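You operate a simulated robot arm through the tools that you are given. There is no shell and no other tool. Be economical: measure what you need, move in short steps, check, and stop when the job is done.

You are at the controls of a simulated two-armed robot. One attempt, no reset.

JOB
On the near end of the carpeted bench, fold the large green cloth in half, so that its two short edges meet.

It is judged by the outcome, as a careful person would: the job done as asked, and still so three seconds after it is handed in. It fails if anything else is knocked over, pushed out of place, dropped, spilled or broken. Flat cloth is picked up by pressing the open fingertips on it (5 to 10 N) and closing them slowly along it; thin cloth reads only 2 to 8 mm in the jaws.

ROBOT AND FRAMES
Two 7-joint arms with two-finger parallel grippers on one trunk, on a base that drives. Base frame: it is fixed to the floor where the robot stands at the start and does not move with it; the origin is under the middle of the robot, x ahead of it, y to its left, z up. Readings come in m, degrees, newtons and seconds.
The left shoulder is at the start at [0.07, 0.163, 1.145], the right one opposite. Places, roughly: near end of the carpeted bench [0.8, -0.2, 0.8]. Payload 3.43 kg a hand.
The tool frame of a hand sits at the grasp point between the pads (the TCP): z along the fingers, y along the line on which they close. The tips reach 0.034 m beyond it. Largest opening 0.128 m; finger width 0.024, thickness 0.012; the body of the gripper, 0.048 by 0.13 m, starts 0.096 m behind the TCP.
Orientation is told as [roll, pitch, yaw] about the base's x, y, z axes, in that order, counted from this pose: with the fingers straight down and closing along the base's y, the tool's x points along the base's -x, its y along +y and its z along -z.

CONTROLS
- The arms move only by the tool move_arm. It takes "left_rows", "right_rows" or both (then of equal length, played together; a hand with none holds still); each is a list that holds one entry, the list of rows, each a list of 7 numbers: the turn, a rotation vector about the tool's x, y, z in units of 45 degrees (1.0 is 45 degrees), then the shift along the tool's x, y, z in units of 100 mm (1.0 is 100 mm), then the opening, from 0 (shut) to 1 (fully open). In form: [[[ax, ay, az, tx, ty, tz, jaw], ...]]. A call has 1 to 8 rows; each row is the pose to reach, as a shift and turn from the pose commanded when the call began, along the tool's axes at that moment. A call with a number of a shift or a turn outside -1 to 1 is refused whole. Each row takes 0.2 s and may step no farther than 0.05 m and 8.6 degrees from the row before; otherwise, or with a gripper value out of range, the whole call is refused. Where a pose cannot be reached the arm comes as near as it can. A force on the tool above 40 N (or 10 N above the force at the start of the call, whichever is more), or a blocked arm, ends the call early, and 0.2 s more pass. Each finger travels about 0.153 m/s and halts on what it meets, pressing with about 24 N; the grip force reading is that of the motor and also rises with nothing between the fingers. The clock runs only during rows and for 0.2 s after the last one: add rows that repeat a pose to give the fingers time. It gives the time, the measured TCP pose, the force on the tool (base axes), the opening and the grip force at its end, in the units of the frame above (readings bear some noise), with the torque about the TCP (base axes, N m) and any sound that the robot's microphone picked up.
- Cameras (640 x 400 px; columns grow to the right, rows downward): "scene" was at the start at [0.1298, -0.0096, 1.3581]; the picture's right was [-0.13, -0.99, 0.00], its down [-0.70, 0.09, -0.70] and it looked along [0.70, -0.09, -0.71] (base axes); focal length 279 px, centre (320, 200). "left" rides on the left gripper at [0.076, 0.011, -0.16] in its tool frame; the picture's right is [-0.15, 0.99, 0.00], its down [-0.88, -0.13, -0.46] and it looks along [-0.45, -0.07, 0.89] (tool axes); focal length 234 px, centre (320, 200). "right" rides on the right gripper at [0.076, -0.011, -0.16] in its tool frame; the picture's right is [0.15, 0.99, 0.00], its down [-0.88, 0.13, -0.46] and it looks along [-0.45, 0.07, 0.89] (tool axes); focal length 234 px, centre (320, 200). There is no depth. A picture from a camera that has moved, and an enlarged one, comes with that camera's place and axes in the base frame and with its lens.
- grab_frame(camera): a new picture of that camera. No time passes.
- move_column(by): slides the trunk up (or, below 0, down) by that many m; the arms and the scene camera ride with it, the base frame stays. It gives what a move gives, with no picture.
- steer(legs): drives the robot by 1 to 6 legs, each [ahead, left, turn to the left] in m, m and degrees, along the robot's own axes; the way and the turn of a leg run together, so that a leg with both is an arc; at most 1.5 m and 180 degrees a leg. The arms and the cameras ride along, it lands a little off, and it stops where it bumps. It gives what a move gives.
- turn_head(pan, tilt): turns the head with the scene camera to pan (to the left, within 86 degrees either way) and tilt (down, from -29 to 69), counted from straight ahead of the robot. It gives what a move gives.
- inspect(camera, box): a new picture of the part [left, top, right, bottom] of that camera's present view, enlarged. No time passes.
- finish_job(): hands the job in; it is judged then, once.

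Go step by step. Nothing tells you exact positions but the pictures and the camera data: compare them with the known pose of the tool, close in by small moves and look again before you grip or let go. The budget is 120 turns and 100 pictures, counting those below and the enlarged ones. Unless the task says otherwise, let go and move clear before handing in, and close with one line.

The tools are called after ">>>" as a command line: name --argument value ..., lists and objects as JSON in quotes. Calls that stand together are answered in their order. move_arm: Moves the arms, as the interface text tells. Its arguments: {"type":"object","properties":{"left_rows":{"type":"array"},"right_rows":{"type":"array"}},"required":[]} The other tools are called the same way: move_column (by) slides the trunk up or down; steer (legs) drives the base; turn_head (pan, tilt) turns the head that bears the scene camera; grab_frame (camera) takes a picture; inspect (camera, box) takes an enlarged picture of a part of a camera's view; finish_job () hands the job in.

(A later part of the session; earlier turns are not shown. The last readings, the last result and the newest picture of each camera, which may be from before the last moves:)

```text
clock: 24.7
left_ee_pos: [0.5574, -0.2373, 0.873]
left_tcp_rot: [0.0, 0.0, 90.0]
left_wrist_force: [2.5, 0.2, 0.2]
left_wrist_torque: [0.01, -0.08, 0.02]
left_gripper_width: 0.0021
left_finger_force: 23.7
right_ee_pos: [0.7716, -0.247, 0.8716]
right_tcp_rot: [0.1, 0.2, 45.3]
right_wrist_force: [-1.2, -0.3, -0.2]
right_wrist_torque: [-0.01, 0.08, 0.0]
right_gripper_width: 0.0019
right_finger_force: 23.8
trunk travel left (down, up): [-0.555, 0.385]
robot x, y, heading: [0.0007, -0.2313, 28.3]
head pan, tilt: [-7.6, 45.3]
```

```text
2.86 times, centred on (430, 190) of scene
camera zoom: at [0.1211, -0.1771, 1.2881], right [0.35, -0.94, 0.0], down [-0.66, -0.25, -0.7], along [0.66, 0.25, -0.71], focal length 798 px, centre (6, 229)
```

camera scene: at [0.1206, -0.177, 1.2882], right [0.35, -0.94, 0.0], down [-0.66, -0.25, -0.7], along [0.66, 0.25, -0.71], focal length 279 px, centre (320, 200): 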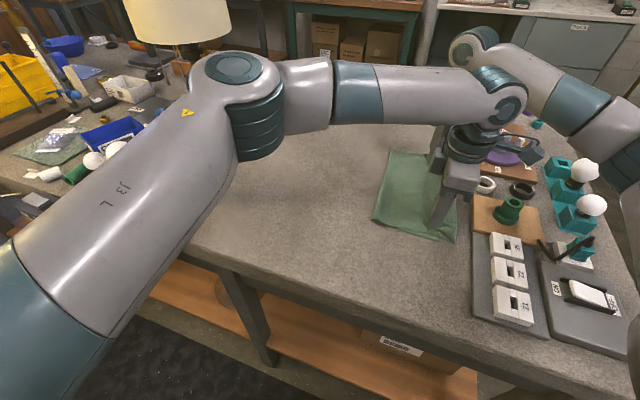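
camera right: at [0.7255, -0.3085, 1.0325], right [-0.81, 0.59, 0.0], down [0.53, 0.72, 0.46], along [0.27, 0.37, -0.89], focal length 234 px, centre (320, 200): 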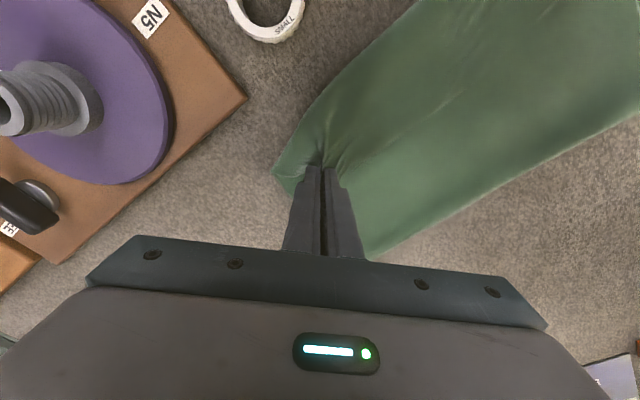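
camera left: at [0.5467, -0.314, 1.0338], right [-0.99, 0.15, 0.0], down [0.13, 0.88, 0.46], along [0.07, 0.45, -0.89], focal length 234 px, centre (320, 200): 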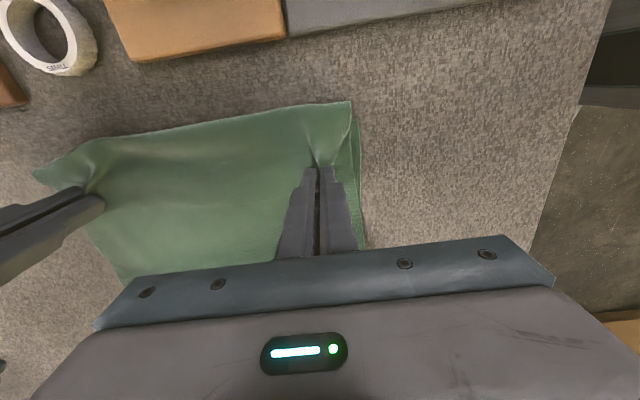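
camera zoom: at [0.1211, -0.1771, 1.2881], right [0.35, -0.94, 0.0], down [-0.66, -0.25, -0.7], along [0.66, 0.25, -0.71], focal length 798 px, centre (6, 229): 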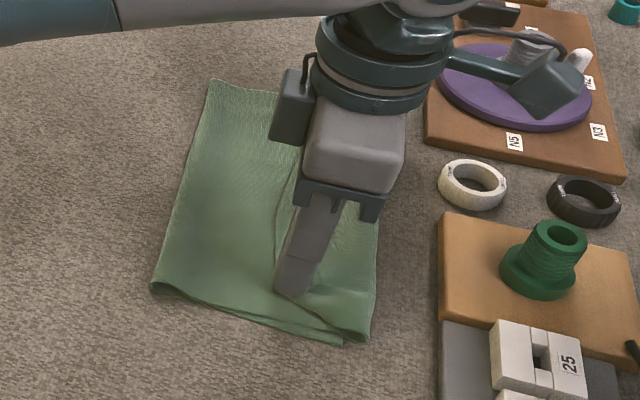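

The near corner is still about 1.3 cm over; I shift it once more and then open both grippers slowly just above the surface.

>>> move_arm --left_rows '[[[0, 0, 0, -0.06, 0, -0.05, 0], [0, 0, 0, -0.13, 0, 0, 0], [0, 0, 0, -0.13, 0.0, 0.04, 0]]]' --right_rows '[[[0, 0, 0, 0, 0, 0, 0], [0, 0, 0, 0, 0, 0.02, 0], [0, 0, 0, 0, 0, 0.04, 0]]]'

>>> move_arm --left_rows '[[[0, 0, 0, 0, 0, 0, 0.05], [0, 0, 0, 0, 0, 0, 0.1], [0, 0, 0, 0, 0, 0, 0.16], [0, 0, 0, 0, 0, 0, 0.22], [0, 0, 0, 0, 0, 0, 0.28], [0, 0, 0, 0, 0, 0, 0.32], [0, 0, 0, 0, 0, 0, 0.32]]]' --right_rows '[[[0, 0, 0, 0, 0, 0, 0.05], [0, 0, 0, 0, 0, 0, 0.1], [0, 0, 0, 0, 0, 0, 0.16], [0, 0, 0, 0, 0, 0, 0.22], [0, 0, 0, 0, 0, 0, 0.28], [0, 0, 0, 0, 0, 0, 0.3], [0, 0, 0, 0, 0, 0, 0.3]]]'

>>> grab_frame --camera "left"

>>> grab_frame --camera "right"

```text
clock: 25.5
left_ee_pos: [0.5564, -0.2235, 0.8692]
left_tcp_rot: [0.0, 0.0, 90.1]
left_wrist_force: [2.5, -0.3, 0.5]
left_wrist_torque: [-0.02, -0.1, -0.01]
left_gripper_width: 0.002
left_finger_force: 23.3
right_ee_pos: [0.771, -0.2456, 0.8676]
right_tcp_rot: [0.1, 0.2, 45.3]
right_wrist_force: [-2.5, 0.7, 0.2]
right_wrist_torque: [0.04, 0.07, 0.02]
right_gripper_width: 0.0021
right_finger_force: 24.1
trunk travel left (down, up): [-0.555, 0.385]
robot x, y, heading: [0.0047, -0.2321, 28.5]
head pan, tilt: [-7.6, 45.3]
```

```text
clock: 27.1
left_ee_pos: [0.5565, -0.223, 0.8693]
left_tcp_rot: [-0.1, 0.0, 90.0]
left_wrist_force: [0.5, -0.4, -0.8]
left_wrist_torque: [0.0, 0.03, 0.05]
left_gripper_width: 0.0411
left_finger_force: 0.1
right_ee_pos: [0.7718, -0.2471, 0.87]
right_tcp_rot: [0.1, 0.1, 45.4]
right_wrist_force: [-0.2, -0.6, 0.1]
right_wrist_torque: [-0.02, 0.0, -0.01]
right_gripper_width: 0.0382
right_finger_force: 0.1
trunk travel left (down, up): [-0.555, 0.385]
robot x, y, heading: [0.0024, -0.2282, 28.2]
head pan, tilt: [-7.6, 45.3]
```

```text
68 pictures are left
camera left: at [0.5469, -0.3004, 1.0299], right [-0.99, 0.15, 0.0], down [0.13, 0.88, 0.46], along [0.07, 0.45, -0.89], focal length 234 px, centre (320, 200)
```

left: 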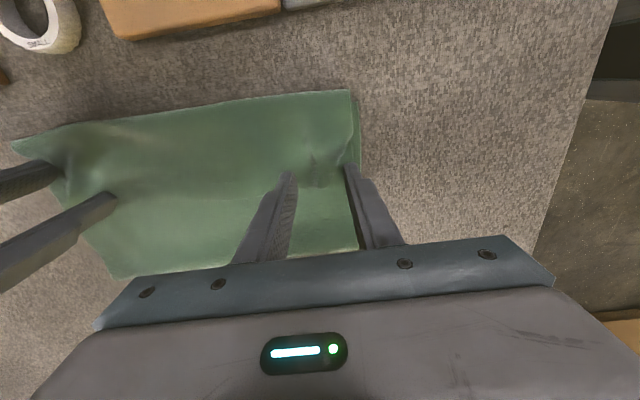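

```text
67 pictures are left
camera right: at [0.7261, -0.3085, 1.0283], right [-0.81, 0.59, 0.0], down [0.53, 0.72, 0.46], along [0.27, 0.37, -0.89], focal length 234 px, centre (320, 200)
```

right: 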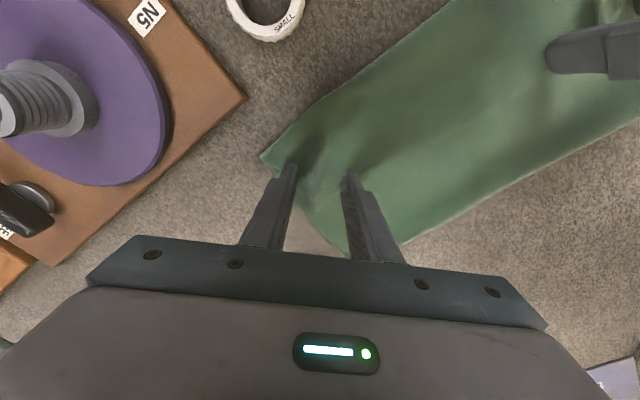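

Released nicely. I raise both hands with the column and look.

>>> move_column --by 0.15

>>> grab_frame --camera "left"

>>> grab_frame --camera "right"

>>> inspect --camera "scene" --box '[340, 140, 540, 290]'

```text
clock: 28.9
left_ee_pos: [0.5578, -0.2236, 1.0191]
left_tcp_rot: [-0.1, 0.1, 90.0]
left_wrist_force: [-0.4, 0.9, -0.1]
left_wrist_torque: [0.01, 0.0, 0.01]
left_gripper_width: 0.041
left_finger_force: 0.0
right_ee_pos: [0.7709, -0.2471, 1.0188]
right_tcp_rot: [0.2, 0.1, 45.4]
right_wrist_force: [0.6, 0.1, -0.2]
right_wrist_torque: [0.01, -0.01, 0.0]
right_gripper_width: 0.0384
right_finger_force: 0.0
trunk travel left (down, up): [-0.705, 0.235]
robot x, y, heading: [0.0011, -0.2351, 28.4]
head pan, tilt: [-7.6, 45.3]
```

```text
66 pictures are left
camera left: at [0.5471, -0.3004, 1.1796], right [-0.99, 0.15, 0.0], down [0.13, 0.88, 0.46], along [0.07, 0.45, -0.89], focal length 234 px, centre (320, 200)
```

left: 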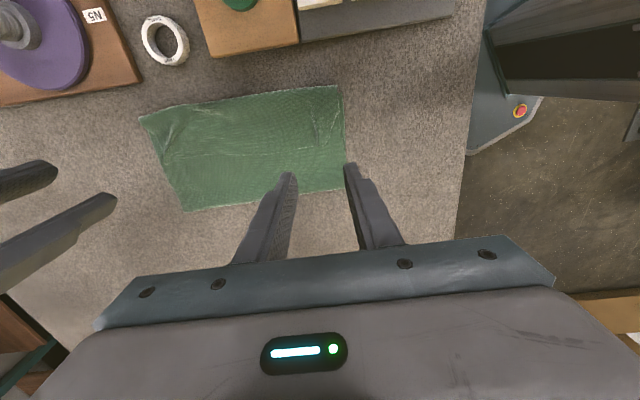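

```text
65 pictures are left
camera right: at [0.7263, -0.3086, 1.178], right [-0.81, 0.59, 0.0], down [0.53, 0.72, 0.45], along [0.27, 0.37, -0.89], focal length 234 px, centre (320, 200)
```

right: 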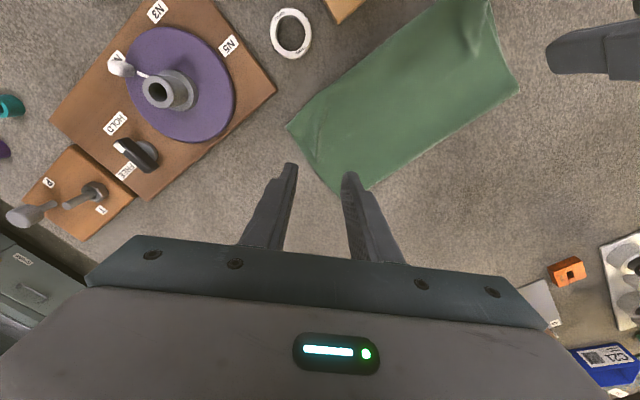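

```text
2.67 times, centred on (440, 215) of scene
camera zoom: at [0.1213, -0.1769, 1.438], right [0.35, -0.94, 0.0], down [-0.67, -0.25, -0.7], along [0.66, 0.25, -0.71], focal length 745 px, centre (0, 160)
```

zoom: 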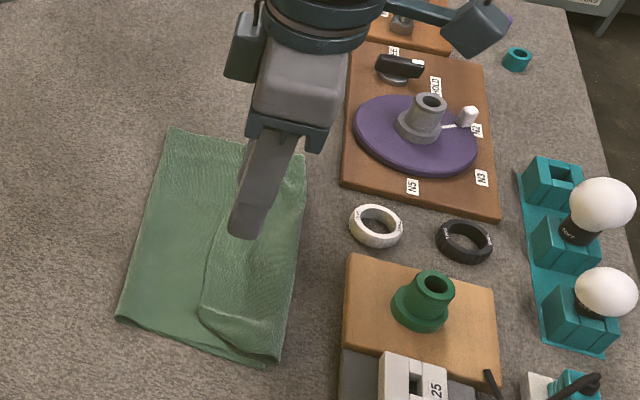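

>>> inspect --camera "left" --box '[120, 70, 370, 220]'

>>> inspect --camera "right" --box '[260, 0, 540, 200]'

```text
2.56 times, centred on (245, 145) of left
camera zoom: at [0.5471, -0.3004, 1.1796], right [-0.99, 0.15, 0.0], down [0.13, 0.88, 0.46], along [0.07, 0.45, -0.89], focal length 600 px, centre (512, 341)
```

zoom: 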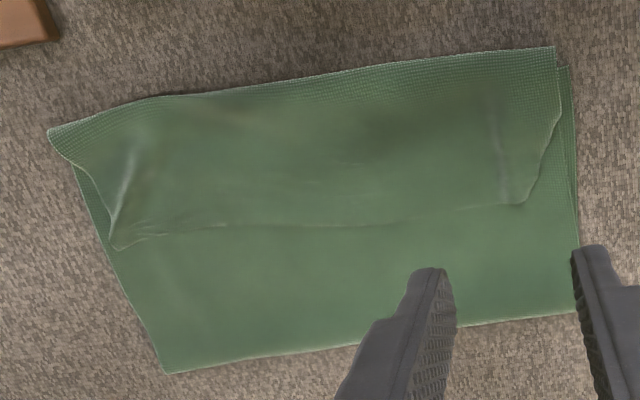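

```text
2.00 times, centred on (400, 100) of right
camera zoom: at [0.7263, -0.3086, 1.178], right [-0.81, 0.59, 0.0], down [0.53, 0.72, 0.45], along [0.27, 0.37, -0.89], focal length 468 px, centre (160, 400)
```

zoom: 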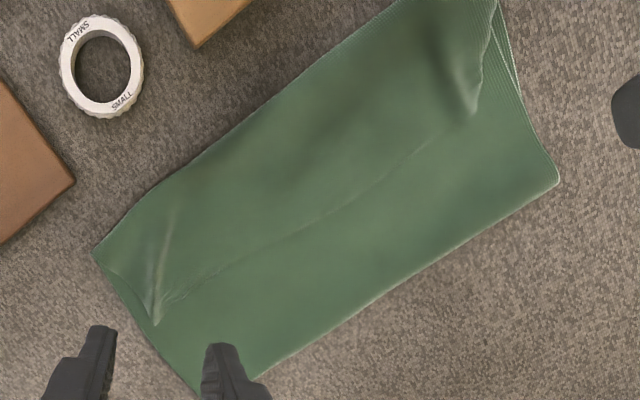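

Looking closely, this is a Z: the slack bulged ahead and the true short edge (y ≈ −0.21) lies on top, facing back, with the crease at y −0.137 instead of −0.09. The hands are right above their old pinch points, so I'll re-grip there, lift to pull the Z out, and lay it down along a proper taut arc.

>>> move_column --by -0.148

>>> grab_frame --camera "left"

>>> grab_frame --camera "right"

```text
clock: 30.6
left_ee_pos: [0.5576, -0.2234, 0.8721]
left_tcp_rot: [0.1, 0.0, 90.0]
left_wrist_force: [0.3, 0.0, 0.8]
left_wrist_torque: [-0.01, -0.05, 0.01]
left_gripper_width: 0.0411
left_finger_force: 0.1
right_ee_pos: [0.7705, -0.2472, 0.8716]
right_tcp_rot: [0.1, 0.0, 45.4]
right_wrist_force: [0.3, -0.7, -0.2]
right_wrist_torque: [-0.04, -0.01, -0.03]
right_gripper_width: 0.0383
right_finger_force: 0.0
trunk travel left (down, up): [-0.557, 0.383]
robot x, y, heading: [0.0002, -0.2294, 28.4]
head pan, tilt: [-7.6, 45.3]
```

```text
61 pictures are left
camera left: at [0.5466, -0.3004, 1.0321], right [-0.99, 0.15, 0.0], down [0.13, 0.88, 0.46], along [0.07, 0.45, -0.89], focal length 234 px, centre (320, 200)
```

left: 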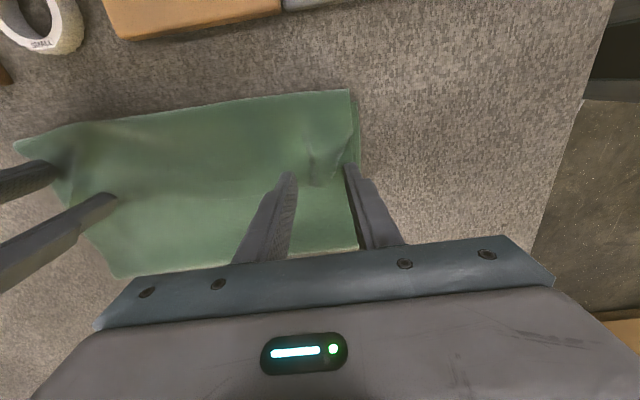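

```text
60 pictures are left
camera right: at [0.7258, -0.3086, 1.0306], right [-0.81, 0.59, 0.0], down [0.53, 0.72, 0.46], along [0.27, 0.37, -0.89], focal length 234 px, centre (320, 200)
```

right: 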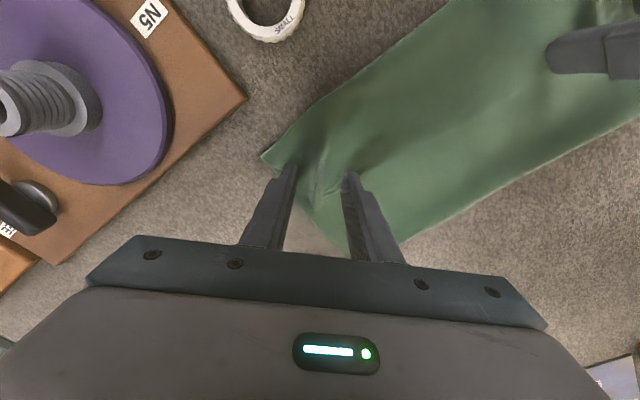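

The old ridges stand between the fingers of both hands. I press lightly and close.

>>> move_arm --right_rows '[[[0, 0, 0, 0, 0, 0.03, 0.3], [0, 0, 0, 0, 0, 0.05, 0.25], [0, 0, 0, 0, 0, 0.05, 0.2], [0, 0, 0, 0, 0, 0.05, 0.15], [0, 0, 0, 0, 0, 0.05, 0.1], [0, 0, 0, 0, 0, 0.05, 0.05], [0, 0, 0, 0, 0, 0.05, 0], [0, 0, 0, 0, 0, 0.05, 0]]]' --left_rows '[[[0, 0, 0, 0, 0, 0.03, 0.32], [0, 0, 0, 0, 0, 0.05, 0.27], [0, 0, 0, 0, 0, 0.05, 0.21], [0, 0, 0, 0, 0, 0.05, 0.16], [0, 0, 0, 0, 0, 0.05, 0.1], [0, 0, 0, 0, 0, 0.05, 0.05], [0, 0, 0, 0, 0, 0.05, 0], [0, 0, 0, 0, 0, 0.05, 0]]]'

>>> move_arm --right_rows '[[[0, 0, 0, 0, 0, -0.1, 0], [0, 0, 0, 0, 0, -0.2, 0], [0, 0, 0, 0, 0, -0.3, 0]]]' --left_rows '[[[0, 0, 0, 0, 0, -0.1, 0], [0, 0, 0, 0, 0, -0.2, 0], [0, 0, 0, 0, 0, -0.3, 0]]]'

>>> grab_frame --camera "left"

>>> grab_frame --camera "right"

```text
clock: 32.4
left_ee_pos: [0.5565, -0.2237, 0.8676]
left_tcp_rot: [-0.1, -0.1, 90.1]
left_wrist_force: [8.2, -0.4, 1.7]
left_wrist_torque: [-0.04, -0.32, 0.01]
left_gripper_width: 0.0035
left_finger_force: 24.0
right_ee_pos: [0.7699, -0.2456, 0.8656]
right_tcp_rot: [0.1, 0.0, 45.4]
right_wrist_force: [-7.6, 1.6, 10.9]
right_wrist_torque: [0.03, 0.23, 0.0]
right_gripper_width: 0.0027
right_finger_force: 23.6
trunk travel left (down, up): [-0.557, 0.383]
robot x, y, heading: [0.0032, -0.232, 28.1]
head pan, tilt: [-7.6, 45.3]
```

```text
clock: 33.2
left_ee_pos: [0.5571, -0.2247, 0.8971]
left_tcp_rot: [0.1, 0.0, 90.0]
left_wrist_force: [7.4, 0.0, -0.1]
left_wrist_torque: [-0.01, -0.24, 0.04]
left_gripper_width: 0.0033
left_finger_force: 24.3
right_ee_pos: [0.7707, -0.2476, 0.8958]
right_tcp_rot: [0.0, 0.2, 45.4]
right_wrist_force: [-8.2, 0.2, -0.1]
right_wrist_torque: [0.02, 0.32, -0.02]
right_gripper_width: 0.0024
right_finger_force: 23.9
trunk travel left (down, up): [-0.557, 0.383]
robot x, y, heading: [-0.0006, -0.2331, 28.3]
head pan, tilt: [-7.6, 45.3]
```

```text
59 pictures are left
camera left: at [0.547, -0.3007, 1.0572], right [-0.99, 0.15, 0.0], down [0.13, 0.88, 0.46], along [0.07, 0.45, -0.89], focal length 234 px, centre (320, 200)
```

left: 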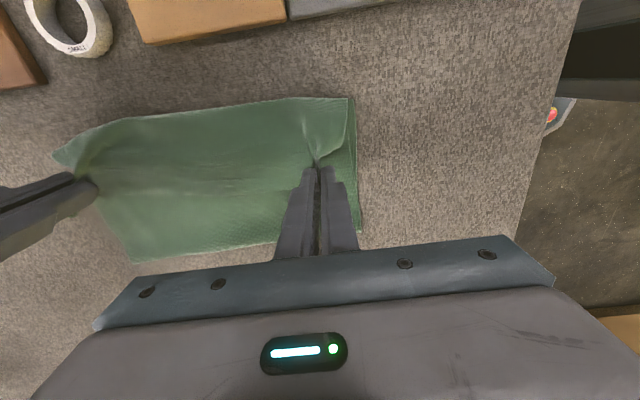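

```text
58 pictures are left
camera right: at [0.7259, -0.3085, 1.055], right [-0.81, 0.59, 0.0], down [0.53, 0.72, 0.45], along [0.27, 0.37, -0.89], focal length 234 px, centre (320, 200)
```

right: 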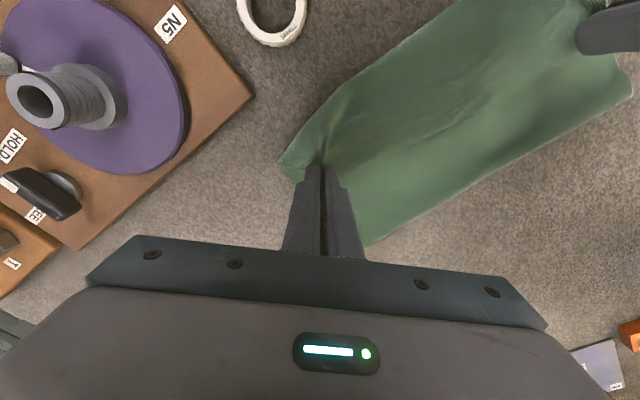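

Held again. I lift high and bring the edge back to the left to pull out the Z.

>>> move_arm --right_rows '[[[0, 0, 0, 0.03, 0.03, -0.25, 0], [0, 0, 0, 0.03, 0.03, -0.5, 0], [0, 0, 0, 0.03, 0.03, -0.75, 0], [0, 0, 0, 0.03, 0.03, -0.95, 0]]]' --left_rows '[[[0, 0, 0, 0, 0, -0.25, 0], [0, 0, 0, 0, 0, -0.5, 0], [0, 0, 0, 0, 0, -0.75, 0], [0, 0, 0, 0, 0, -0.95, 0]]]'

>>> move_arm --right_rows '[[[0, 0, 0, -0.17, 0.17, -0.05, 0], [0, 0, 0, -0.35, 0.35, -0.1, 0], [0, 0, 0, -0.53, 0.53, -0.1, 0], [0, 0, 0, -0.7, 0.7, -0.1, 0]]]' --left_rows '[[[0, 0, 0, -0.25, 0, -0.05, 0], [0, 0, 0, -0.5, 0, -0.1, 0], [0, 0, 0, -0.75, 0, -0.1, 0], [0, 0, 0, -1, 0, -0.1, 0]]]'

>>> grab_frame --camera "scene"

>>> grab_frame --camera "left"

```text
clock: 34.2
left_ee_pos: [0.556, -0.2232, 0.9922]
left_tcp_rot: [0.0, 0.1, 90.1]
left_wrist_force: [2.1, -0.3, 0.5]
left_wrist_torque: [-0.01, -0.07, 0.0]
left_gripper_width: 0.0035
left_finger_force: 24.1
right_ee_pos: [0.7666, -0.2468, 0.9907]
right_tcp_rot: [0.0, -0.1, 45.4]
right_wrist_force: [-2.3, -0.9, 0.0]
right_wrist_torque: [0.0, 0.07, 0.0]
right_gripper_width: 0.0022
right_finger_force: 23.8
trunk travel left (down, up): [-0.557, 0.383]
robot x, y, heading: [0.0005, -0.2283, 28.4]
head pan, tilt: [-7.6, 45.3]
```

```text
clock: 35.2
left_ee_pos: [0.5567, -0.1227, 1.0004]
left_tcp_rot: [0.0, 0.2, 89.9]
left_wrist_force: [1.7, -0.4, 0.3]
left_wrist_torque: [-0.04, -0.08, 0.04]
left_gripper_width: 0.0033
left_finger_force: 23.7
right_ee_pos: [0.7665, -0.1459, 0.9998]
right_tcp_rot: [0.1, 0.1, 45.4]
right_wrist_force: [-1.9, 0.5, 0.0]
right_wrist_torque: [-0.05, 0.06, 0.0]
right_gripper_width: 0.0025
right_finger_force: 24.2
trunk travel left (down, up): [-0.557, 0.383]
robot x, y, heading: [-0.0012, -0.2321, 28.2]
head pan, tilt: [-7.6, 45.3]
```

```text
57 pictures are left
camera scene: at [0.1207, -0.1749, 1.29], right [0.35, -0.94, 0.0], down [-0.66, -0.25, -0.7], along [0.66, 0.25, -0.71], focal length 279 px, centre (320, 200)
```

scene: 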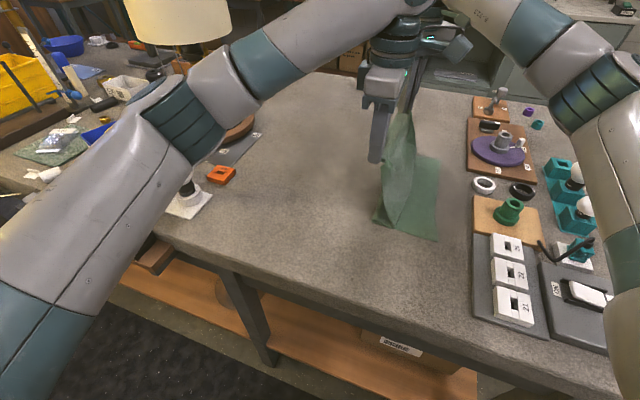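

```text
56 pictures are left
camera left: at [0.5466, -0.1984, 1.1612], right [-0.99, 0.15, 0.0], down [0.13, 0.88, 0.45], along [0.07, 0.45, -0.89], focal length 234 px, centre (320, 200)
```

left: 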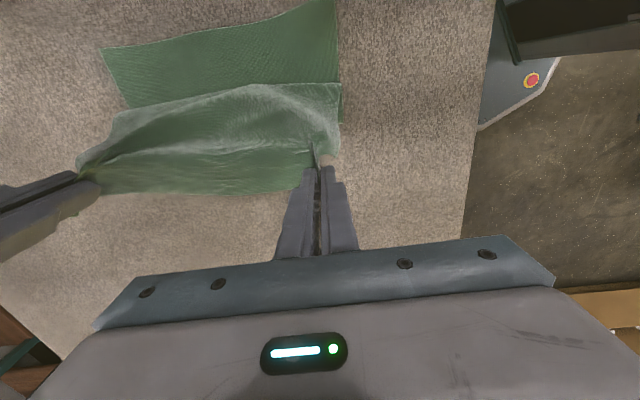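

The Z is out. I continue left to draw the crease back toward y −0.085.

>>> move_arm --right_rows '[[[0, 0, 0, -0.17, 0.17, 0, 0], [0, 0, 0, -0.35, 0.35, 0, 0], [0, 0, 0, -0.53, 0.53, 0, 0], [0, 0, 0, -0.7, 0.7, 0, 0], [0, 0, 0, -0.9, 0.9, 0, 0]]]' --left_rows '[[[0, 0, 0, -0.2, 0, 0, 0], [0, 0, 0, -0.4, 0, 0, 0], [0, 0, 0, -0.6, 0, 0, 0], [0, 0, 0, -0.8, 0, 0, 0], [0, 0, 0, -1, 0, 0, 0]]]'

>>> grab_frame --camera "scene"

>>> grab_frame --camera "left"

```text
clock: 36.4
left_ee_pos: [0.5564, -0.0228, 1.002]
left_tcp_rot: [0.1, 0.1, 90.1]
left_wrist_force: [0.6, 0.4, -1.1]
left_wrist_torque: [0.03, -0.02, 0.01]
left_gripper_width: 0.0031
left_finger_force: 24.4
right_ee_pos: [0.7644, -0.0188, 1.0001]
right_tcp_rot: [0.0, 0.2, 45.4]
right_wrist_force: [-0.1, -0.5, -0.5]
right_wrist_torque: [-0.03, 0.0, -0.02]
right_gripper_width: 0.0022
right_finger_force: 24.0
trunk travel left (down, up): [-0.557, 0.383]
robot x, y, heading: [0.0013, -0.2319, 28.2]
head pan, tilt: [-7.6, 45.3]
```

```text
55 pictures are left
camera scene: at [0.1205, -0.1747, 1.29], right [0.35, -0.94, 0.0], down [-0.66, -0.25, -0.7], along [0.66, 0.25, -0.71], focal length 279 px, centre (320, 200)
```

scene: 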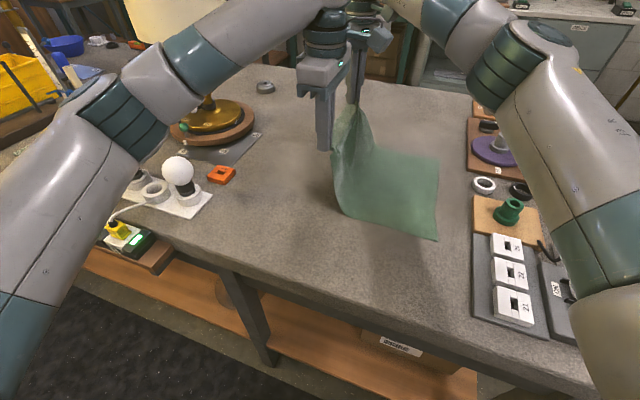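

```text
54 pictures are left
camera left: at [0.546, -0.098, 1.162], right [-0.99, 0.15, 0.0], down [0.13, 0.88, 0.45], along [0.07, 0.45, -0.89], focal length 234 px, centre (320, 200)
```

left: 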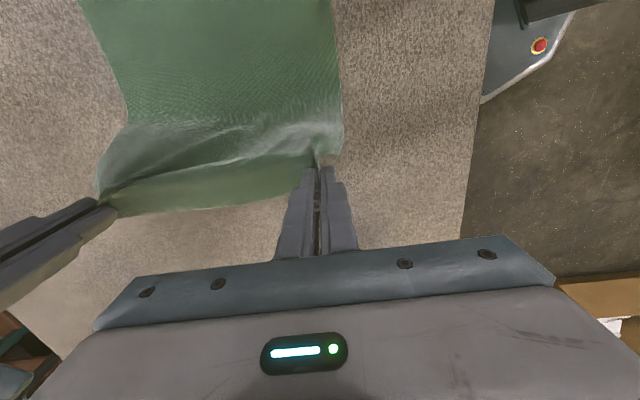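

Now the bottom lies flat again. I raise to the arc's top and drive the base about 0.07 m in −y so the left arm has room for the rest.

>>> move_arm --right_rows '[[[0, 0, 0, 0.02, -0.02, -0.2, 0], [0, 0, 0, 0.05, -0.05, -0.3, 0]]]' --left_rows '[[[0, 0, 0, 0.05, 0, -0.2, 0], [0, 0, 0, 0.1, 0, -0.35, 0]]]'

>>> steer --legs '[[-0.033, -0.062, 0]]'

>>> grab_frame --camera "scene"

>>> grab_frame --camera "left"

```text
clock: 37.0
left_ee_pos: [0.5591, -0.0344, 1.0365]
left_tcp_rot: [0.0, 0.0, 90.0]
left_wrist_force: [1.4, -1.1, -0.3]
left_wrist_torque: [0.0, -0.02, 0.0]
left_gripper_width: 0.0036
left_finger_force: 24.3
right_ee_pos: [0.7658, -0.028, 1.0306]
right_tcp_rot: [0.1, 0.0, 45.5]
right_wrist_force: [-0.8, 0.3, -0.5]
right_wrist_torque: [0.01, 0.05, -0.02]
right_gripper_width: 0.0023
right_finger_force: 24.3
trunk travel left (down, up): [-0.557, 0.383]
robot x, y, heading: [0.0019, -0.2298, 28.2]
head pan, tilt: [-7.6, 45.3]
```

```text
clock: 38.0
left_ee_pos: [0.557, -0.1039, 1.0364]
left_tcp_rot: [-0.1, 0.0, 90.1]
left_wrist_force: [0.6, -0.3, 0.5]
left_wrist_torque: [0.05, -0.02, -0.01]
left_gripper_width: 0.0035
left_finger_force: 24.5
right_ee_pos: [0.7662, -0.0975, 1.0307]
right_tcp_rot: [0.2, 0.0, 45.5]
right_wrist_force: [-0.5, -0.9, 0.0]
right_wrist_torque: [0.03, 0.02, 0.01]
right_gripper_width: 0.0025
right_finger_force: 23.6
trunk travel left (down, up): [-0.557, 0.383]
robot x, y, heading: [0.0028, -0.2997, 28.3]
head pan, tilt: [-7.6, 45.3]
```

```text
53 pictures are left
camera scene: at [0.1214, -0.2474, 1.2901], right [0.35, -0.94, 0.0], down [-0.66, -0.25, -0.7], along [0.66, 0.25, -0.71], focal length 279 px, centre (320, 200)
```

scene: 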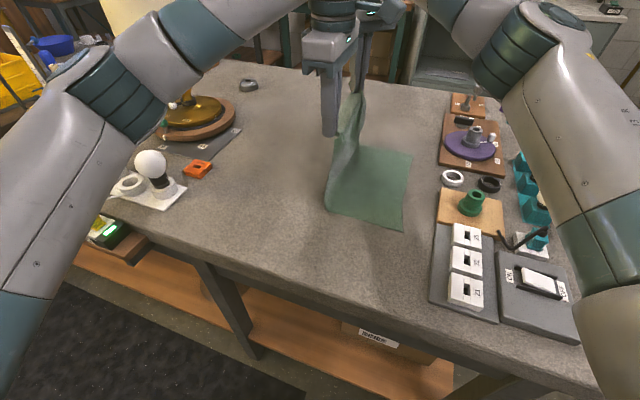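

```text
52 pictures are left
camera left: at [0.5473, -0.1801, 1.1967], right [-0.99, 0.15, 0.0], down [0.13, 0.88, 0.46], along [0.07, 0.45, -0.89], focal length 234 px, centre (320, 200)
```

left: 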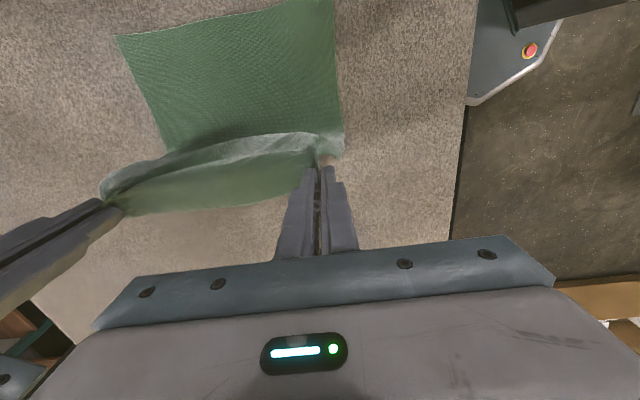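

Bottom edge at about y −0.268, so the crease should sit near −0.077. I follow the first part of the arc.

>>> move_arm --left_rows '[[[0, 0, 0, 0.23, 0, 0.04, 0], [0, 0, 0, 0.46, 0, 0.12, 0], [0, 0, 0, 0.66, 0, 0.24, 0], [0, 0, 0, 0.86, 0, 0.38, 0]]]' --right_rows '[[[0, 0, 0, 0.16, -0.16, 0.1, 0], [0, 0, 0, 0.32, -0.32, 0.24, 0], [0, 0, 0, 0.45, -0.45, 0.34, 0], [0, 0, 0, 0.57, -0.57, 0.46, 0]]]'

>>> grab_frame --camera "scene"

>>> grab_frame --camera "left"

```text
clock: 39.0
left_ee_pos: [0.5583, -0.1889, 0.9971]
left_tcp_rot: [-0.1, -0.1, 90.1]
left_wrist_force: [3.3, 0.8, -0.1]
left_wrist_torque: [0.02, -0.04, 0.01]
left_gripper_width: 0.003
left_finger_force: 24.0
right_ee_pos: [0.7693, -0.18, 0.9849]
right_tcp_rot: [0.2, 0.1, 45.4]
right_wrist_force: [-2.4, 0.0, -0.1]
right_wrist_torque: [0.0, 0.06, 0.0]
right_gripper_width: 0.0023
right_finger_force: 24.6
trunk travel left (down, up): [-0.557, 0.383]
robot x, y, heading: [-0.0001, -0.299, 28.3]
head pan, tilt: [-7.6, 45.3]
```

```text
51 pictures are left
camera scene: at [0.1223, -0.2481, 1.2901], right [0.35, -0.94, 0.0], down [-0.67, -0.25, -0.7], along [0.66, 0.25, -0.71], focal length 279 px, centre (320, 200)
```

scene: 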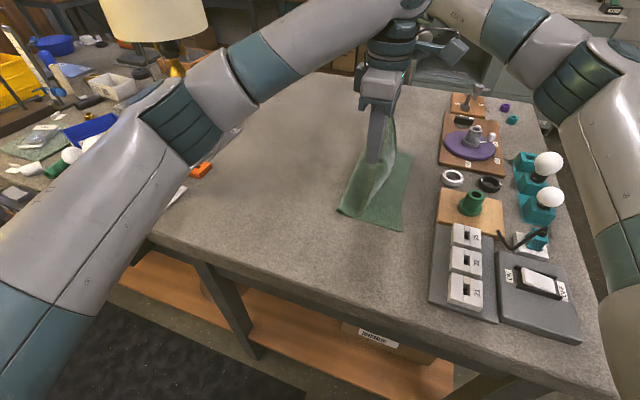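

```text
50 pictures are left
camera left: at [0.548, -0.2667, 1.1574], right [-0.99, 0.15, 0.0], down [0.13, 0.88, 0.46], along [0.07, 0.45, -0.89], focal length 234 px, centre (320, 200)
```

left: 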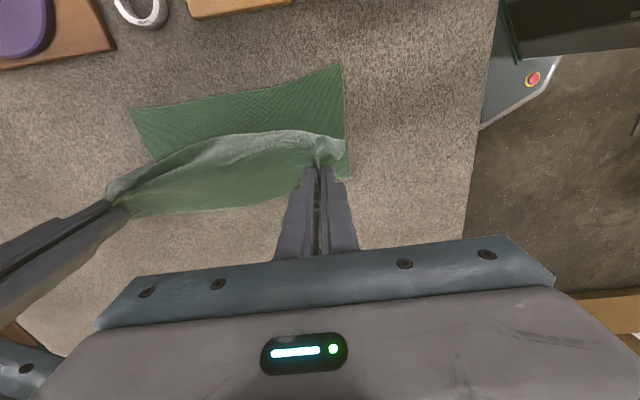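

The vertical pinch, closed along x, makes the cloth leave the fingers toward −y, so a belly forms and the Z would come back. Better to lay the cloth flat again and re-pinch the edge with the fingers closing along y, so the cloth hangs straight down. I drive back left with the cloth.

>>> steer --legs '[[0.121, 0.225, 0]]'

>>> grab_frame --camera "scene"

```text
clock: 40.9
left_ee_pos: [0.5547, 0.0708, 0.9976]
left_tcp_rot: [-0.1, 0.1, 90.3]
left_wrist_force: [3.3, 0.7, -0.3]
left_wrist_torque: [-0.02, -0.08, 0.0]
left_gripper_width: 0.0036
left_finger_force: 23.8
right_ee_pos: [0.7648, 0.0811, 0.9853]
right_tcp_rot: [0.1, 0.1, 45.5]
right_wrist_force: [-3.0, -0.9, 0.8]
right_wrist_torque: [-0.03, 0.09, -0.02]
right_gripper_width: 0.0024
right_finger_force: 24.1
trunk travel left (down, up): [-0.557, 0.383]
robot x, y, heading: [-0.0006, -0.0422, 28.0]
head pan, tilt: [-7.6, 45.3]
```

```text
49 pictures are left
camera scene: at [0.1192, 0.0121, 1.29], right [0.36, -0.93, 0.0], down [-0.66, -0.25, -0.7], along [0.66, 0.25, -0.71], focal length 279 px, centre (320, 200)
```

scene: 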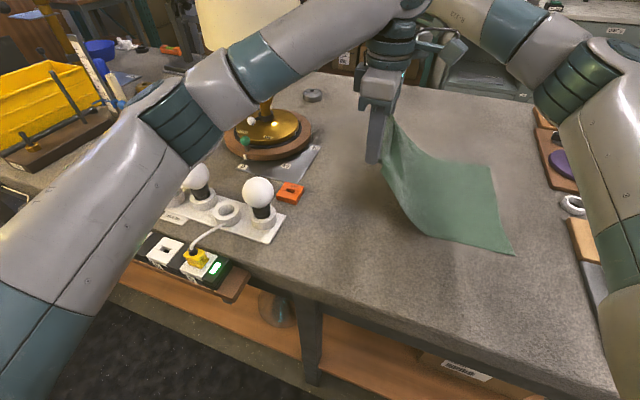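

>>> move_arm --left_rows '[[[0, 0, 0, -0.15, 0, 0.06, 0], [0, 0, 0, -0.28, 0, 0.12, 0]]]' --right_rows '[[[0, 0, 0, -0.04, 0, 0, 0], [0, 0, 0, -0.08, 0, 0, 0]]]'

>>> move_column --by -0.112

>>> move_arm --left_rows '[[[0, 0, 0, 0, 0, 0, 0.06], [0, 0, 0, 0, 0, 0, 0.12], [0, 0, 0, 0, 0, 0, 0.2], [0, 0, 0, 0, 0, 0, 0.28], [0, 0, 0, 0, 0, 0, 0.32], [0, 0, 0, 0, 0, 0, 0.32]]]' --right_rows '[[[0, 0, 0, 0, 0, 0, 0.06], [0, 0, 0, 0, 0, 0, 0.12], [0, 0, 0, 0, 0, 0, 0.2], [0, 0, 0, 0, 0, 0, 0.28], [0, 0, 0, 0, 0, 0, 0.32], [0, 0, 0, 0, 0, 0, 0.32]]]'

>>> move_column --by 0.1

>>> grab_frame --camera "left"

>>> grab_frame --camera "right"

>>> grab_frame --camera "scene"

```text
clock: 41.5
left_ee_pos: [0.5546, 0.1008, 0.9859]
left_tcp_rot: [0.0, 0.0, 90.1]
left_wrist_force: [7.5, -1.3, -0.2]
left_wrist_torque: [-0.02, -0.25, 0.05]
left_gripper_width: 0.0034
left_finger_force: 24.1
right_ee_pos: [0.7695, 0.0876, 0.9842]
right_tcp_rot: [0.2, 0.1, 45.6]
right_wrist_force: [-7.4, -0.2, 0.0]
right_wrist_torque: [-0.02, 0.29, -0.01]
right_gripper_width: 0.0026
right_finger_force: 24.1
trunk travel left (down, up): [-0.557, 0.383]
robot x, y, heading: [0.0016, -0.0428, 28.7]
head pan, tilt: [-7.6, 45.3]
```

```text
clock: 42.9
left_ee_pos: [0.555, 0.098, 0.8726]
left_tcp_rot: [0.0, 0.0, 90.2]
left_wrist_force: [9.6, -0.2, -0.5]
left_wrist_torque: [0.0, -0.34, 0.03]
left_gripper_width: 0.0034
left_finger_force: 24.1
right_ee_pos: [0.7688, 0.0879, 0.873]
right_tcp_rot: [0.1, 0.1, 45.5]
right_wrist_force: [-9.3, 0.8, 0.4]
right_wrist_torque: [0.01, 0.31, 0.01]
right_gripper_width: 0.0026
right_finger_force: 23.6
trunk travel left (down, up): [-0.445, 0.495]
robot x, y, heading: [-0.0021, -0.0435, 28.6]
head pan, tilt: [-7.6, 45.3]
```

```text
clock: 44.3
left_ee_pos: [0.5558, 0.0992, 0.8736]
left_tcp_rot: [-0.1, 0.0, 90.2]
left_wrist_force: [0.4, -0.2, 0.8]
left_wrist_torque: [0.02, 0.0, -0.02]
left_gripper_width: 0.0411
left_finger_force: 0.0
right_ee_pos: [0.7702, 0.0884, 0.8733]
right_tcp_rot: [0.2, 0.1, 45.4]
right_wrist_force: [-0.3, 0.4, 0.7]
right_wrist_torque: [0.0, 0.02, 0.01]
right_gripper_width: 0.041
right_finger_force: 0.1
trunk travel left (down, up): [-0.445, 0.495]
robot x, y, heading: [-0.0016, -0.0409, 28.6]
head pan, tilt: [-7.6, 45.3]
```

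```text
clock: 45.6
left_ee_pos: [0.5554, 0.0976, 0.9729]
left_tcp_rot: [0.0, 0.1, 90.2]
left_wrist_force: [1.4, -0.7, -0.2]
left_wrist_torque: [0.0, -0.01, 0.01]
left_gripper_width: 0.0411
left_finger_force: 0.0
right_ee_pos: [0.7703, 0.0871, 0.9721]
right_tcp_rot: [0.1, 0.1, 45.5]
right_wrist_force: [0.9, 0.3, 0.1]
right_wrist_torque: [-0.02, 0.01, 0.0]
right_gripper_width: 0.0412
right_finger_force: 0.1
trunk travel left (down, up): [-0.545, 0.395]
robot x, y, heading: [-0.0017, -0.0424, 28.6]
head pan, tilt: [-7.6, 45.3]
```

```text
48 pictures are left
camera left: at [0.5453, 0.0224, 1.1335], right [-0.99, 0.14, 0.0], down [0.13, 0.88, 0.46], along [0.07, 0.45, -0.89], focal length 234 px, centre (320, 200)
```

left: 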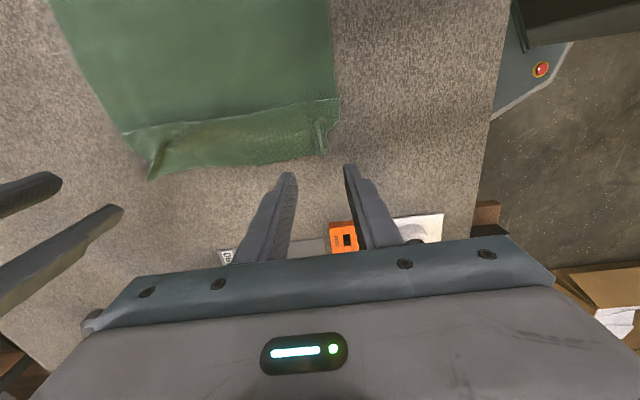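

```text
47 pictures are left
camera right: at [0.7257, 0.0254, 1.1322], right [-0.81, 0.59, 0.0], down [0.53, 0.72, 0.45], along [0.27, 0.37, -0.89], focal length 234 px, centre (320, 200)
```

right: 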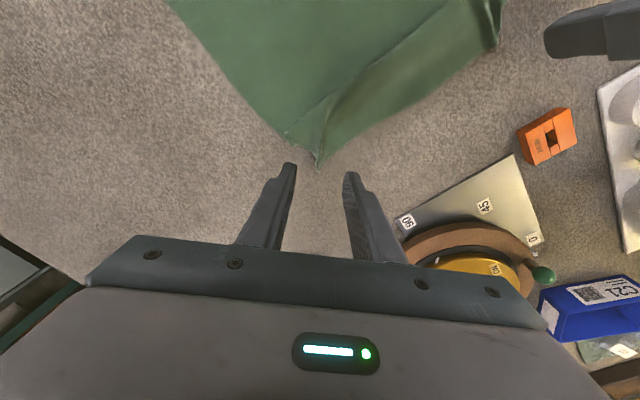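

```text
46 pictures are left
camera scene: at [0.1195, 0.0117, 1.278], right [0.36, -0.93, 0.0], down [-0.66, -0.25, -0.7], along [0.66, 0.25, -0.71], focal length 279 px, centre (320, 200)
```

scene: 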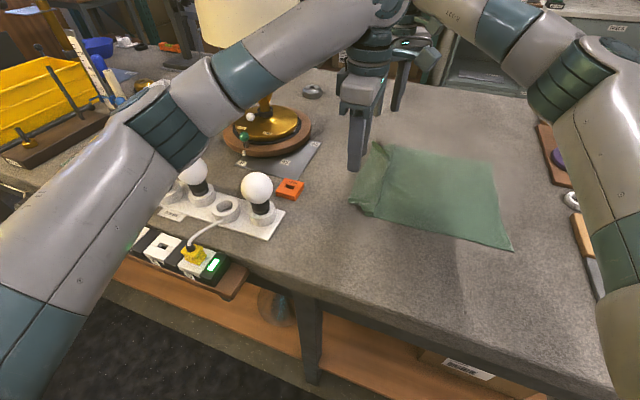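

>>> inspect --camera "left" --box '[40, 0, 360, 200]'

>>> inspect --camera "scene" --box '[330, 130, 530, 260]'

```text
2.00 times, centred on (200, 100) of left
camera zoom: at [0.5453, 0.0224, 1.1335], right [-0.99, 0.14, 0.0], down [0.13, 0.88, 0.46], along [0.07, 0.45, -0.89], focal length 468 px, centre (560, 400)
```

zoom: 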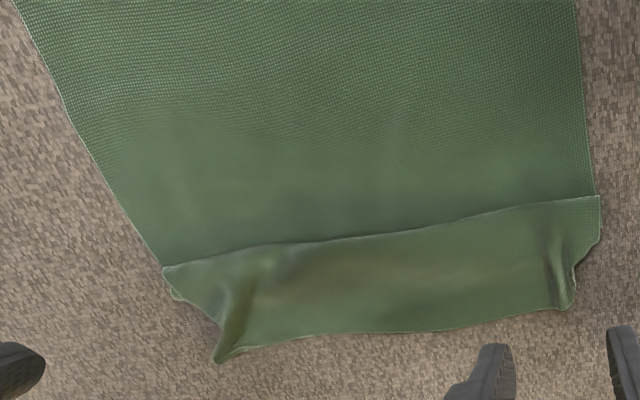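

```text
3.08 times, centred on (430, 195) of scene
camera zoom: at [0.1195, 0.0117, 1.278], right [0.36, -0.93, 0.0], down [-0.66, -0.25, -0.7], along [0.66, 0.25, -0.71], focal length 859 px, centre (-18, 215)
```

zoom: 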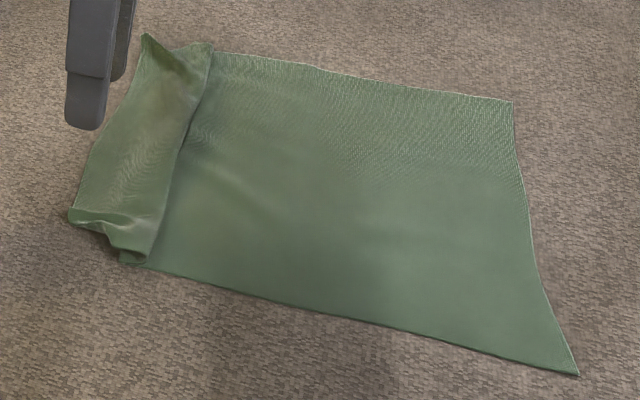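

The cloth is nearly unfolded, with one small pleat near its left edge, and it has slid left: its edges are now at y ≈ +0.105 and −0.21. I turn both wrists toward yaw 0 so that the fingers close along y.

>>> move_arm --right_rows '[[[0, 0, 0.17, 0, 0, 0, 0.32], [0, 0, 0.34, 0, 0, 0, 0.32], [0, 0, 0.51, 0, 0, 0, 0.32], [0, 0, 0.68, 0, 0, 0, 0.32], [0, 0, 0.85, 0, 0, 0, 0.32], [0, 0, 1, 0.04, 0.04, 0, 0.32]]]' --left_rows '[[[0, 0, 0.17, 0, 0, 0, 0.32], [0, 0, 0.34, 0, 0, 0, 0.32], [0, 0, 0.51, 0, 0, 0, 0.32], [0, 0, 0.68, 0, 0, 0, 0.32], [0, 0, 0.85, 0.05, 0, 0, 0.32], [0, 0, 1, 0.1, 0, 0, 0.32]]]'

>>> move_arm --left_rows '[[[0, 0, 0.17, 0, 0, 0, 0.32], [0, 0, 0.34, 0, 0, 0, 0.32], [0, 0, 0.51, 0, 0, 0, 0.32], [0, 0, 0.68, 0, 0, 0, 0.32], [0, 0, 0.85, 0, 0, 0, 0.32], [0, 0, 1, 0, 0, 0, 0.32]]]'

>>> grab_frame --camera "left"

>>> grab_frame --camera "right"

```text
clock: 47.0
left_ee_pos: [0.5552, 0.0892, 0.9729]
left_tcp_rot: [0.1, 0.1, 45.0]
left_wrist_force: [0.1, -0.2, -0.2]
left_wrist_torque: [-0.05, 0.0, 0.0]
left_gripper_width: 0.0411
left_finger_force: 0.1
right_ee_pos: [0.7643, 0.0877, 0.9725]
right_tcp_rot: [0.0, 0.2, 0.4]
right_wrist_force: [-0.1, 0.4, 0.4]
right_wrist_torque: [-0.02, 0.02, -0.01]
right_gripper_width: 0.041
right_finger_force: 0.0
trunk travel left (down, up): [-0.545, 0.395]
robot x, y, heading: [0.0008, -0.0432, 28.5]
head pan, tilt: [-7.6, 45.3]
```

```text
clock: 48.5
left_ee_pos: [0.5551, 0.0898, 0.9725]
left_tcp_rot: [0.1, 0.0, 0.1]
left_wrist_force: [0.3, -0.8, 0.3]
left_wrist_torque: [0.03, -0.02, -0.02]
left_gripper_width: 0.0409
left_finger_force: 0.1
right_ee_pos: [0.765, 0.0877, 0.973]
right_tcp_rot: [-0.1, 0.1, 0.5]
right_wrist_force: [0.3, 0.1, 0.8]
right_wrist_torque: [-0.01, -0.04, 0.0]
right_gripper_width: 0.0411
right_finger_force: 0.1
trunk travel left (down, up): [-0.545, 0.395]
robot x, y, heading: [0.0009, -0.0417, 28.4]
head pan, tilt: [-7.6, 45.3]
```

```text
43 pictures are left
camera left: at [0.4801, 0.0989, 1.134], right [0.15, 0.99, 0.0], down [0.88, -0.13, 0.46], along [0.45, -0.07, -0.89], focal length 234 px, centre (320, 200)
```

left: 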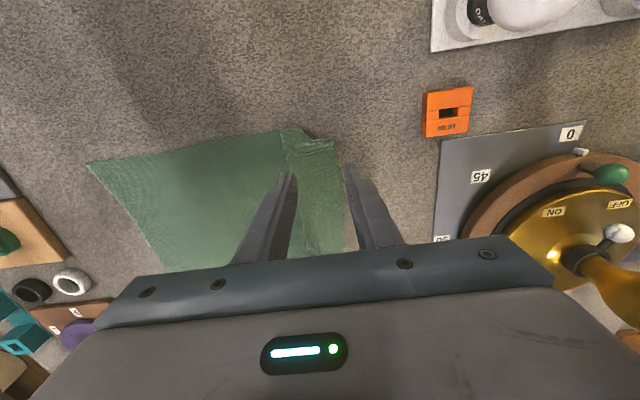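

```text
42 pictures are left
camera right: at [0.6891, 0.0752, 1.1327], right [-0.16, 0.99, 0.0], down [0.88, 0.14, 0.45], along [0.45, 0.07, -0.89], focal length 234 px, centre (320, 200)
```

right: 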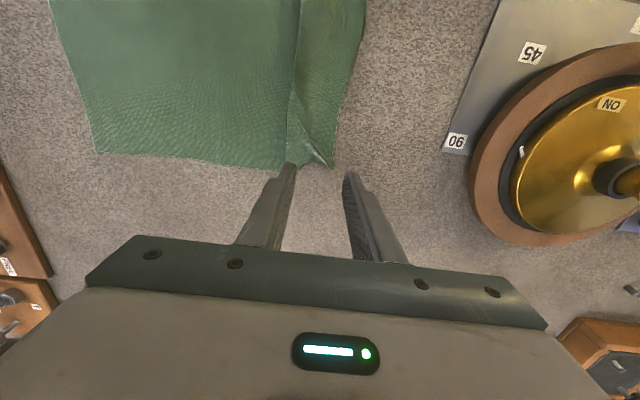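

Yaw 0 is reachable for both. The edge lies at y ≈ 0.11, so I centre both hands at y ≈ 0.087 and go down.

>>> move_arm --right_rows '[[[0, 0, 0, 0.03, 0, 0, 0.27], [0, 0, 0, 0.03, 0, 0, 0.27]]]' --left_rows '[[[0, 0, 0, -0.2, -0.03, 0, 0.27], [0, 0, 0, -0.2, -0.03, 0, 0.27]]]'

>>> move_column --by -0.1

>>> move_arm --right_rows '[[[0, 0, 0, 0, 0, 0.03, 0.27], [0, 0, 0, 0, 0, 0.05, 0.27]]]' --left_rows '[[[0, 0, 0, 0, 0, 0.03, 0.27], [0, 0, 0, 0, 0, 0.05, 0.27]]]'

>>> grab_frame --camera "left"

>>> grab_frame --camera "right"

```text
clock: 49.0
left_ee_pos: [0.5749, 0.0859, 0.973]
left_tcp_rot: [0.1, 0.1, 0.2]
left_wrist_force: [0.2, 0.3, 0.4]
left_wrist_torque: [-0.01, -0.04, 0.0]
left_gripper_width: 0.0346
left_finger_force: 0.1
right_ee_pos: [0.7609, 0.0872, 0.974]
right_tcp_rot: [0.0, 0.1, 0.5]
right_wrist_force: [-0.1, 0.5, -0.6]
right_wrist_torque: [-0.03, -0.02, -0.01]
right_gripper_width: 0.0346
right_finger_force: 0.1
trunk travel left (down, up): [-0.545, 0.395]
robot x, y, heading: [-0.0014, -0.0415, 28.2]
head pan, tilt: [-7.6, 45.3]
```

```text
clock: 50.4
left_ee_pos: [0.5745, 0.0861, 0.8749]
left_tcp_rot: [-0.1, -0.1, 0.2]
left_wrist_force: [-1.0, -0.6, 0.1]
left_wrist_torque: [0.03, -0.01, 0.0]
left_gripper_width: 0.0346
left_finger_force: 0.0
right_ee_pos: [0.76, 0.0862, 0.8726]
right_tcp_rot: [0.1, 0.1, 0.4]
right_wrist_force: [1.3, 0.5, 0.7]
right_wrist_torque: [0.0, -0.04, 0.0]
right_gripper_width: 0.0345
right_finger_force: 0.1
trunk travel left (down, up): [-0.445, 0.495]
robot x, y, heading: [-0.0011, -0.0422, 28.2]
head pan, tilt: [-7.6, 45.3]
```

```text
clock: 51.0
left_ee_pos: [0.5747, 0.0851, 0.8682]
left_tcp_rot: [0.1, 0.0, 0.2]
left_wrist_force: [-0.1, -0.4, -0.6]
left_wrist_torque: [0.0, 0.04, 0.04]
left_gripper_width: 0.0349
left_finger_force: 0.0
right_ee_pos: [0.7613, 0.0851, 0.8681]
right_tcp_rot: [0.1, 0.0, 0.5]
right_wrist_force: [0.4, -0.2, -0.1]
right_wrist_torque: [0.02, 0.05, -0.02]
right_gripper_width: 0.0345
right_finger_force: 0.1
trunk travel left (down, up): [-0.445, 0.495]
robot x, y, heading: [0.0019, -0.0402, 28.3]
head pan, tilt: [-7.6, 45.3]
```

```text
41 pictures are left
camera left: at [0.5, 0.0959, 1.0291], right [0.14, 0.99, 0.0], down [0.88, -0.13, 0.46], along [0.45, -0.07, -0.89], focal length 234 px, centre (320, 200)
```

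left: 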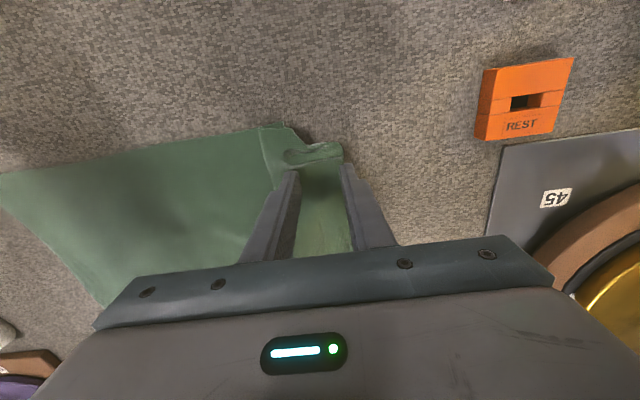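

```text
40 pictures are left
camera right: at [0.6857, 0.0749, 1.0279], right [-0.16, 0.99, 0.0], down [0.88, 0.14, 0.45], along [0.45, 0.07, -0.89], focal length 234 px, centre (320, 200)
```

right: 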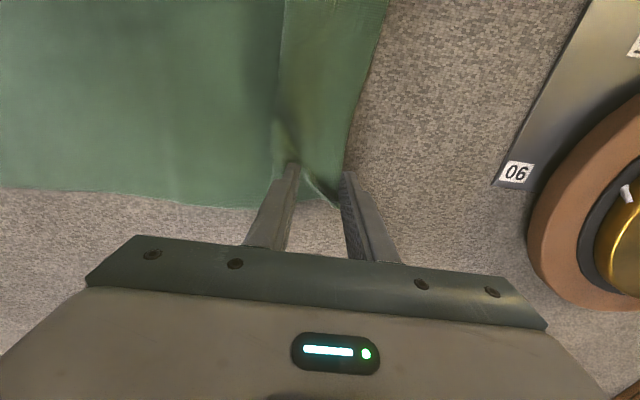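

>>> move_arm --right_rows '[[[0, 0, 0, 0.1, -0.03, 0.0, 0.27], [0, 0, 0, 0.1, -0.03, 0.04, 0.27], [0, 0, 0, 0.1, -0.03, 0.045, 0.27]]]' --left_rows '[[[0, 0, 0, 0, 0, 0, 0.27], [0, 0, 0, 0, 0, 0.03, 0.27], [0, 0, 0, 0, 0, 0.045, 0.27]]]'

```text
clock: 51.8
left_ee_pos: [0.5743, 0.0854, 0.8664]
left_tcp_rot: [0.0, -0.2, 0.2]
left_wrist_force: [4.0, 0.0, 11.6]
left_wrist_torque: [-0.29, -0.06, 0.08]
left_gripper_width: 0.0343
left_finger_force: 0.1
right_ee_pos: [0.7509, 0.0835, 0.8663]
right_tcp_rot: [0.1, -0.1, 0.5]
right_wrist_force: [6.4, -0.8, 15.6]
right_wrist_torque: [-0.37, -0.19, 0.16]
right_gripper_width: 0.0348
right_finger_force: 0.2
trunk travel left (down, up): [-0.445, 0.495]
robot x, y, heading: [-0.0013, -0.0396, 28.6]
head pan, tilt: [-7.6, 45.3]
```

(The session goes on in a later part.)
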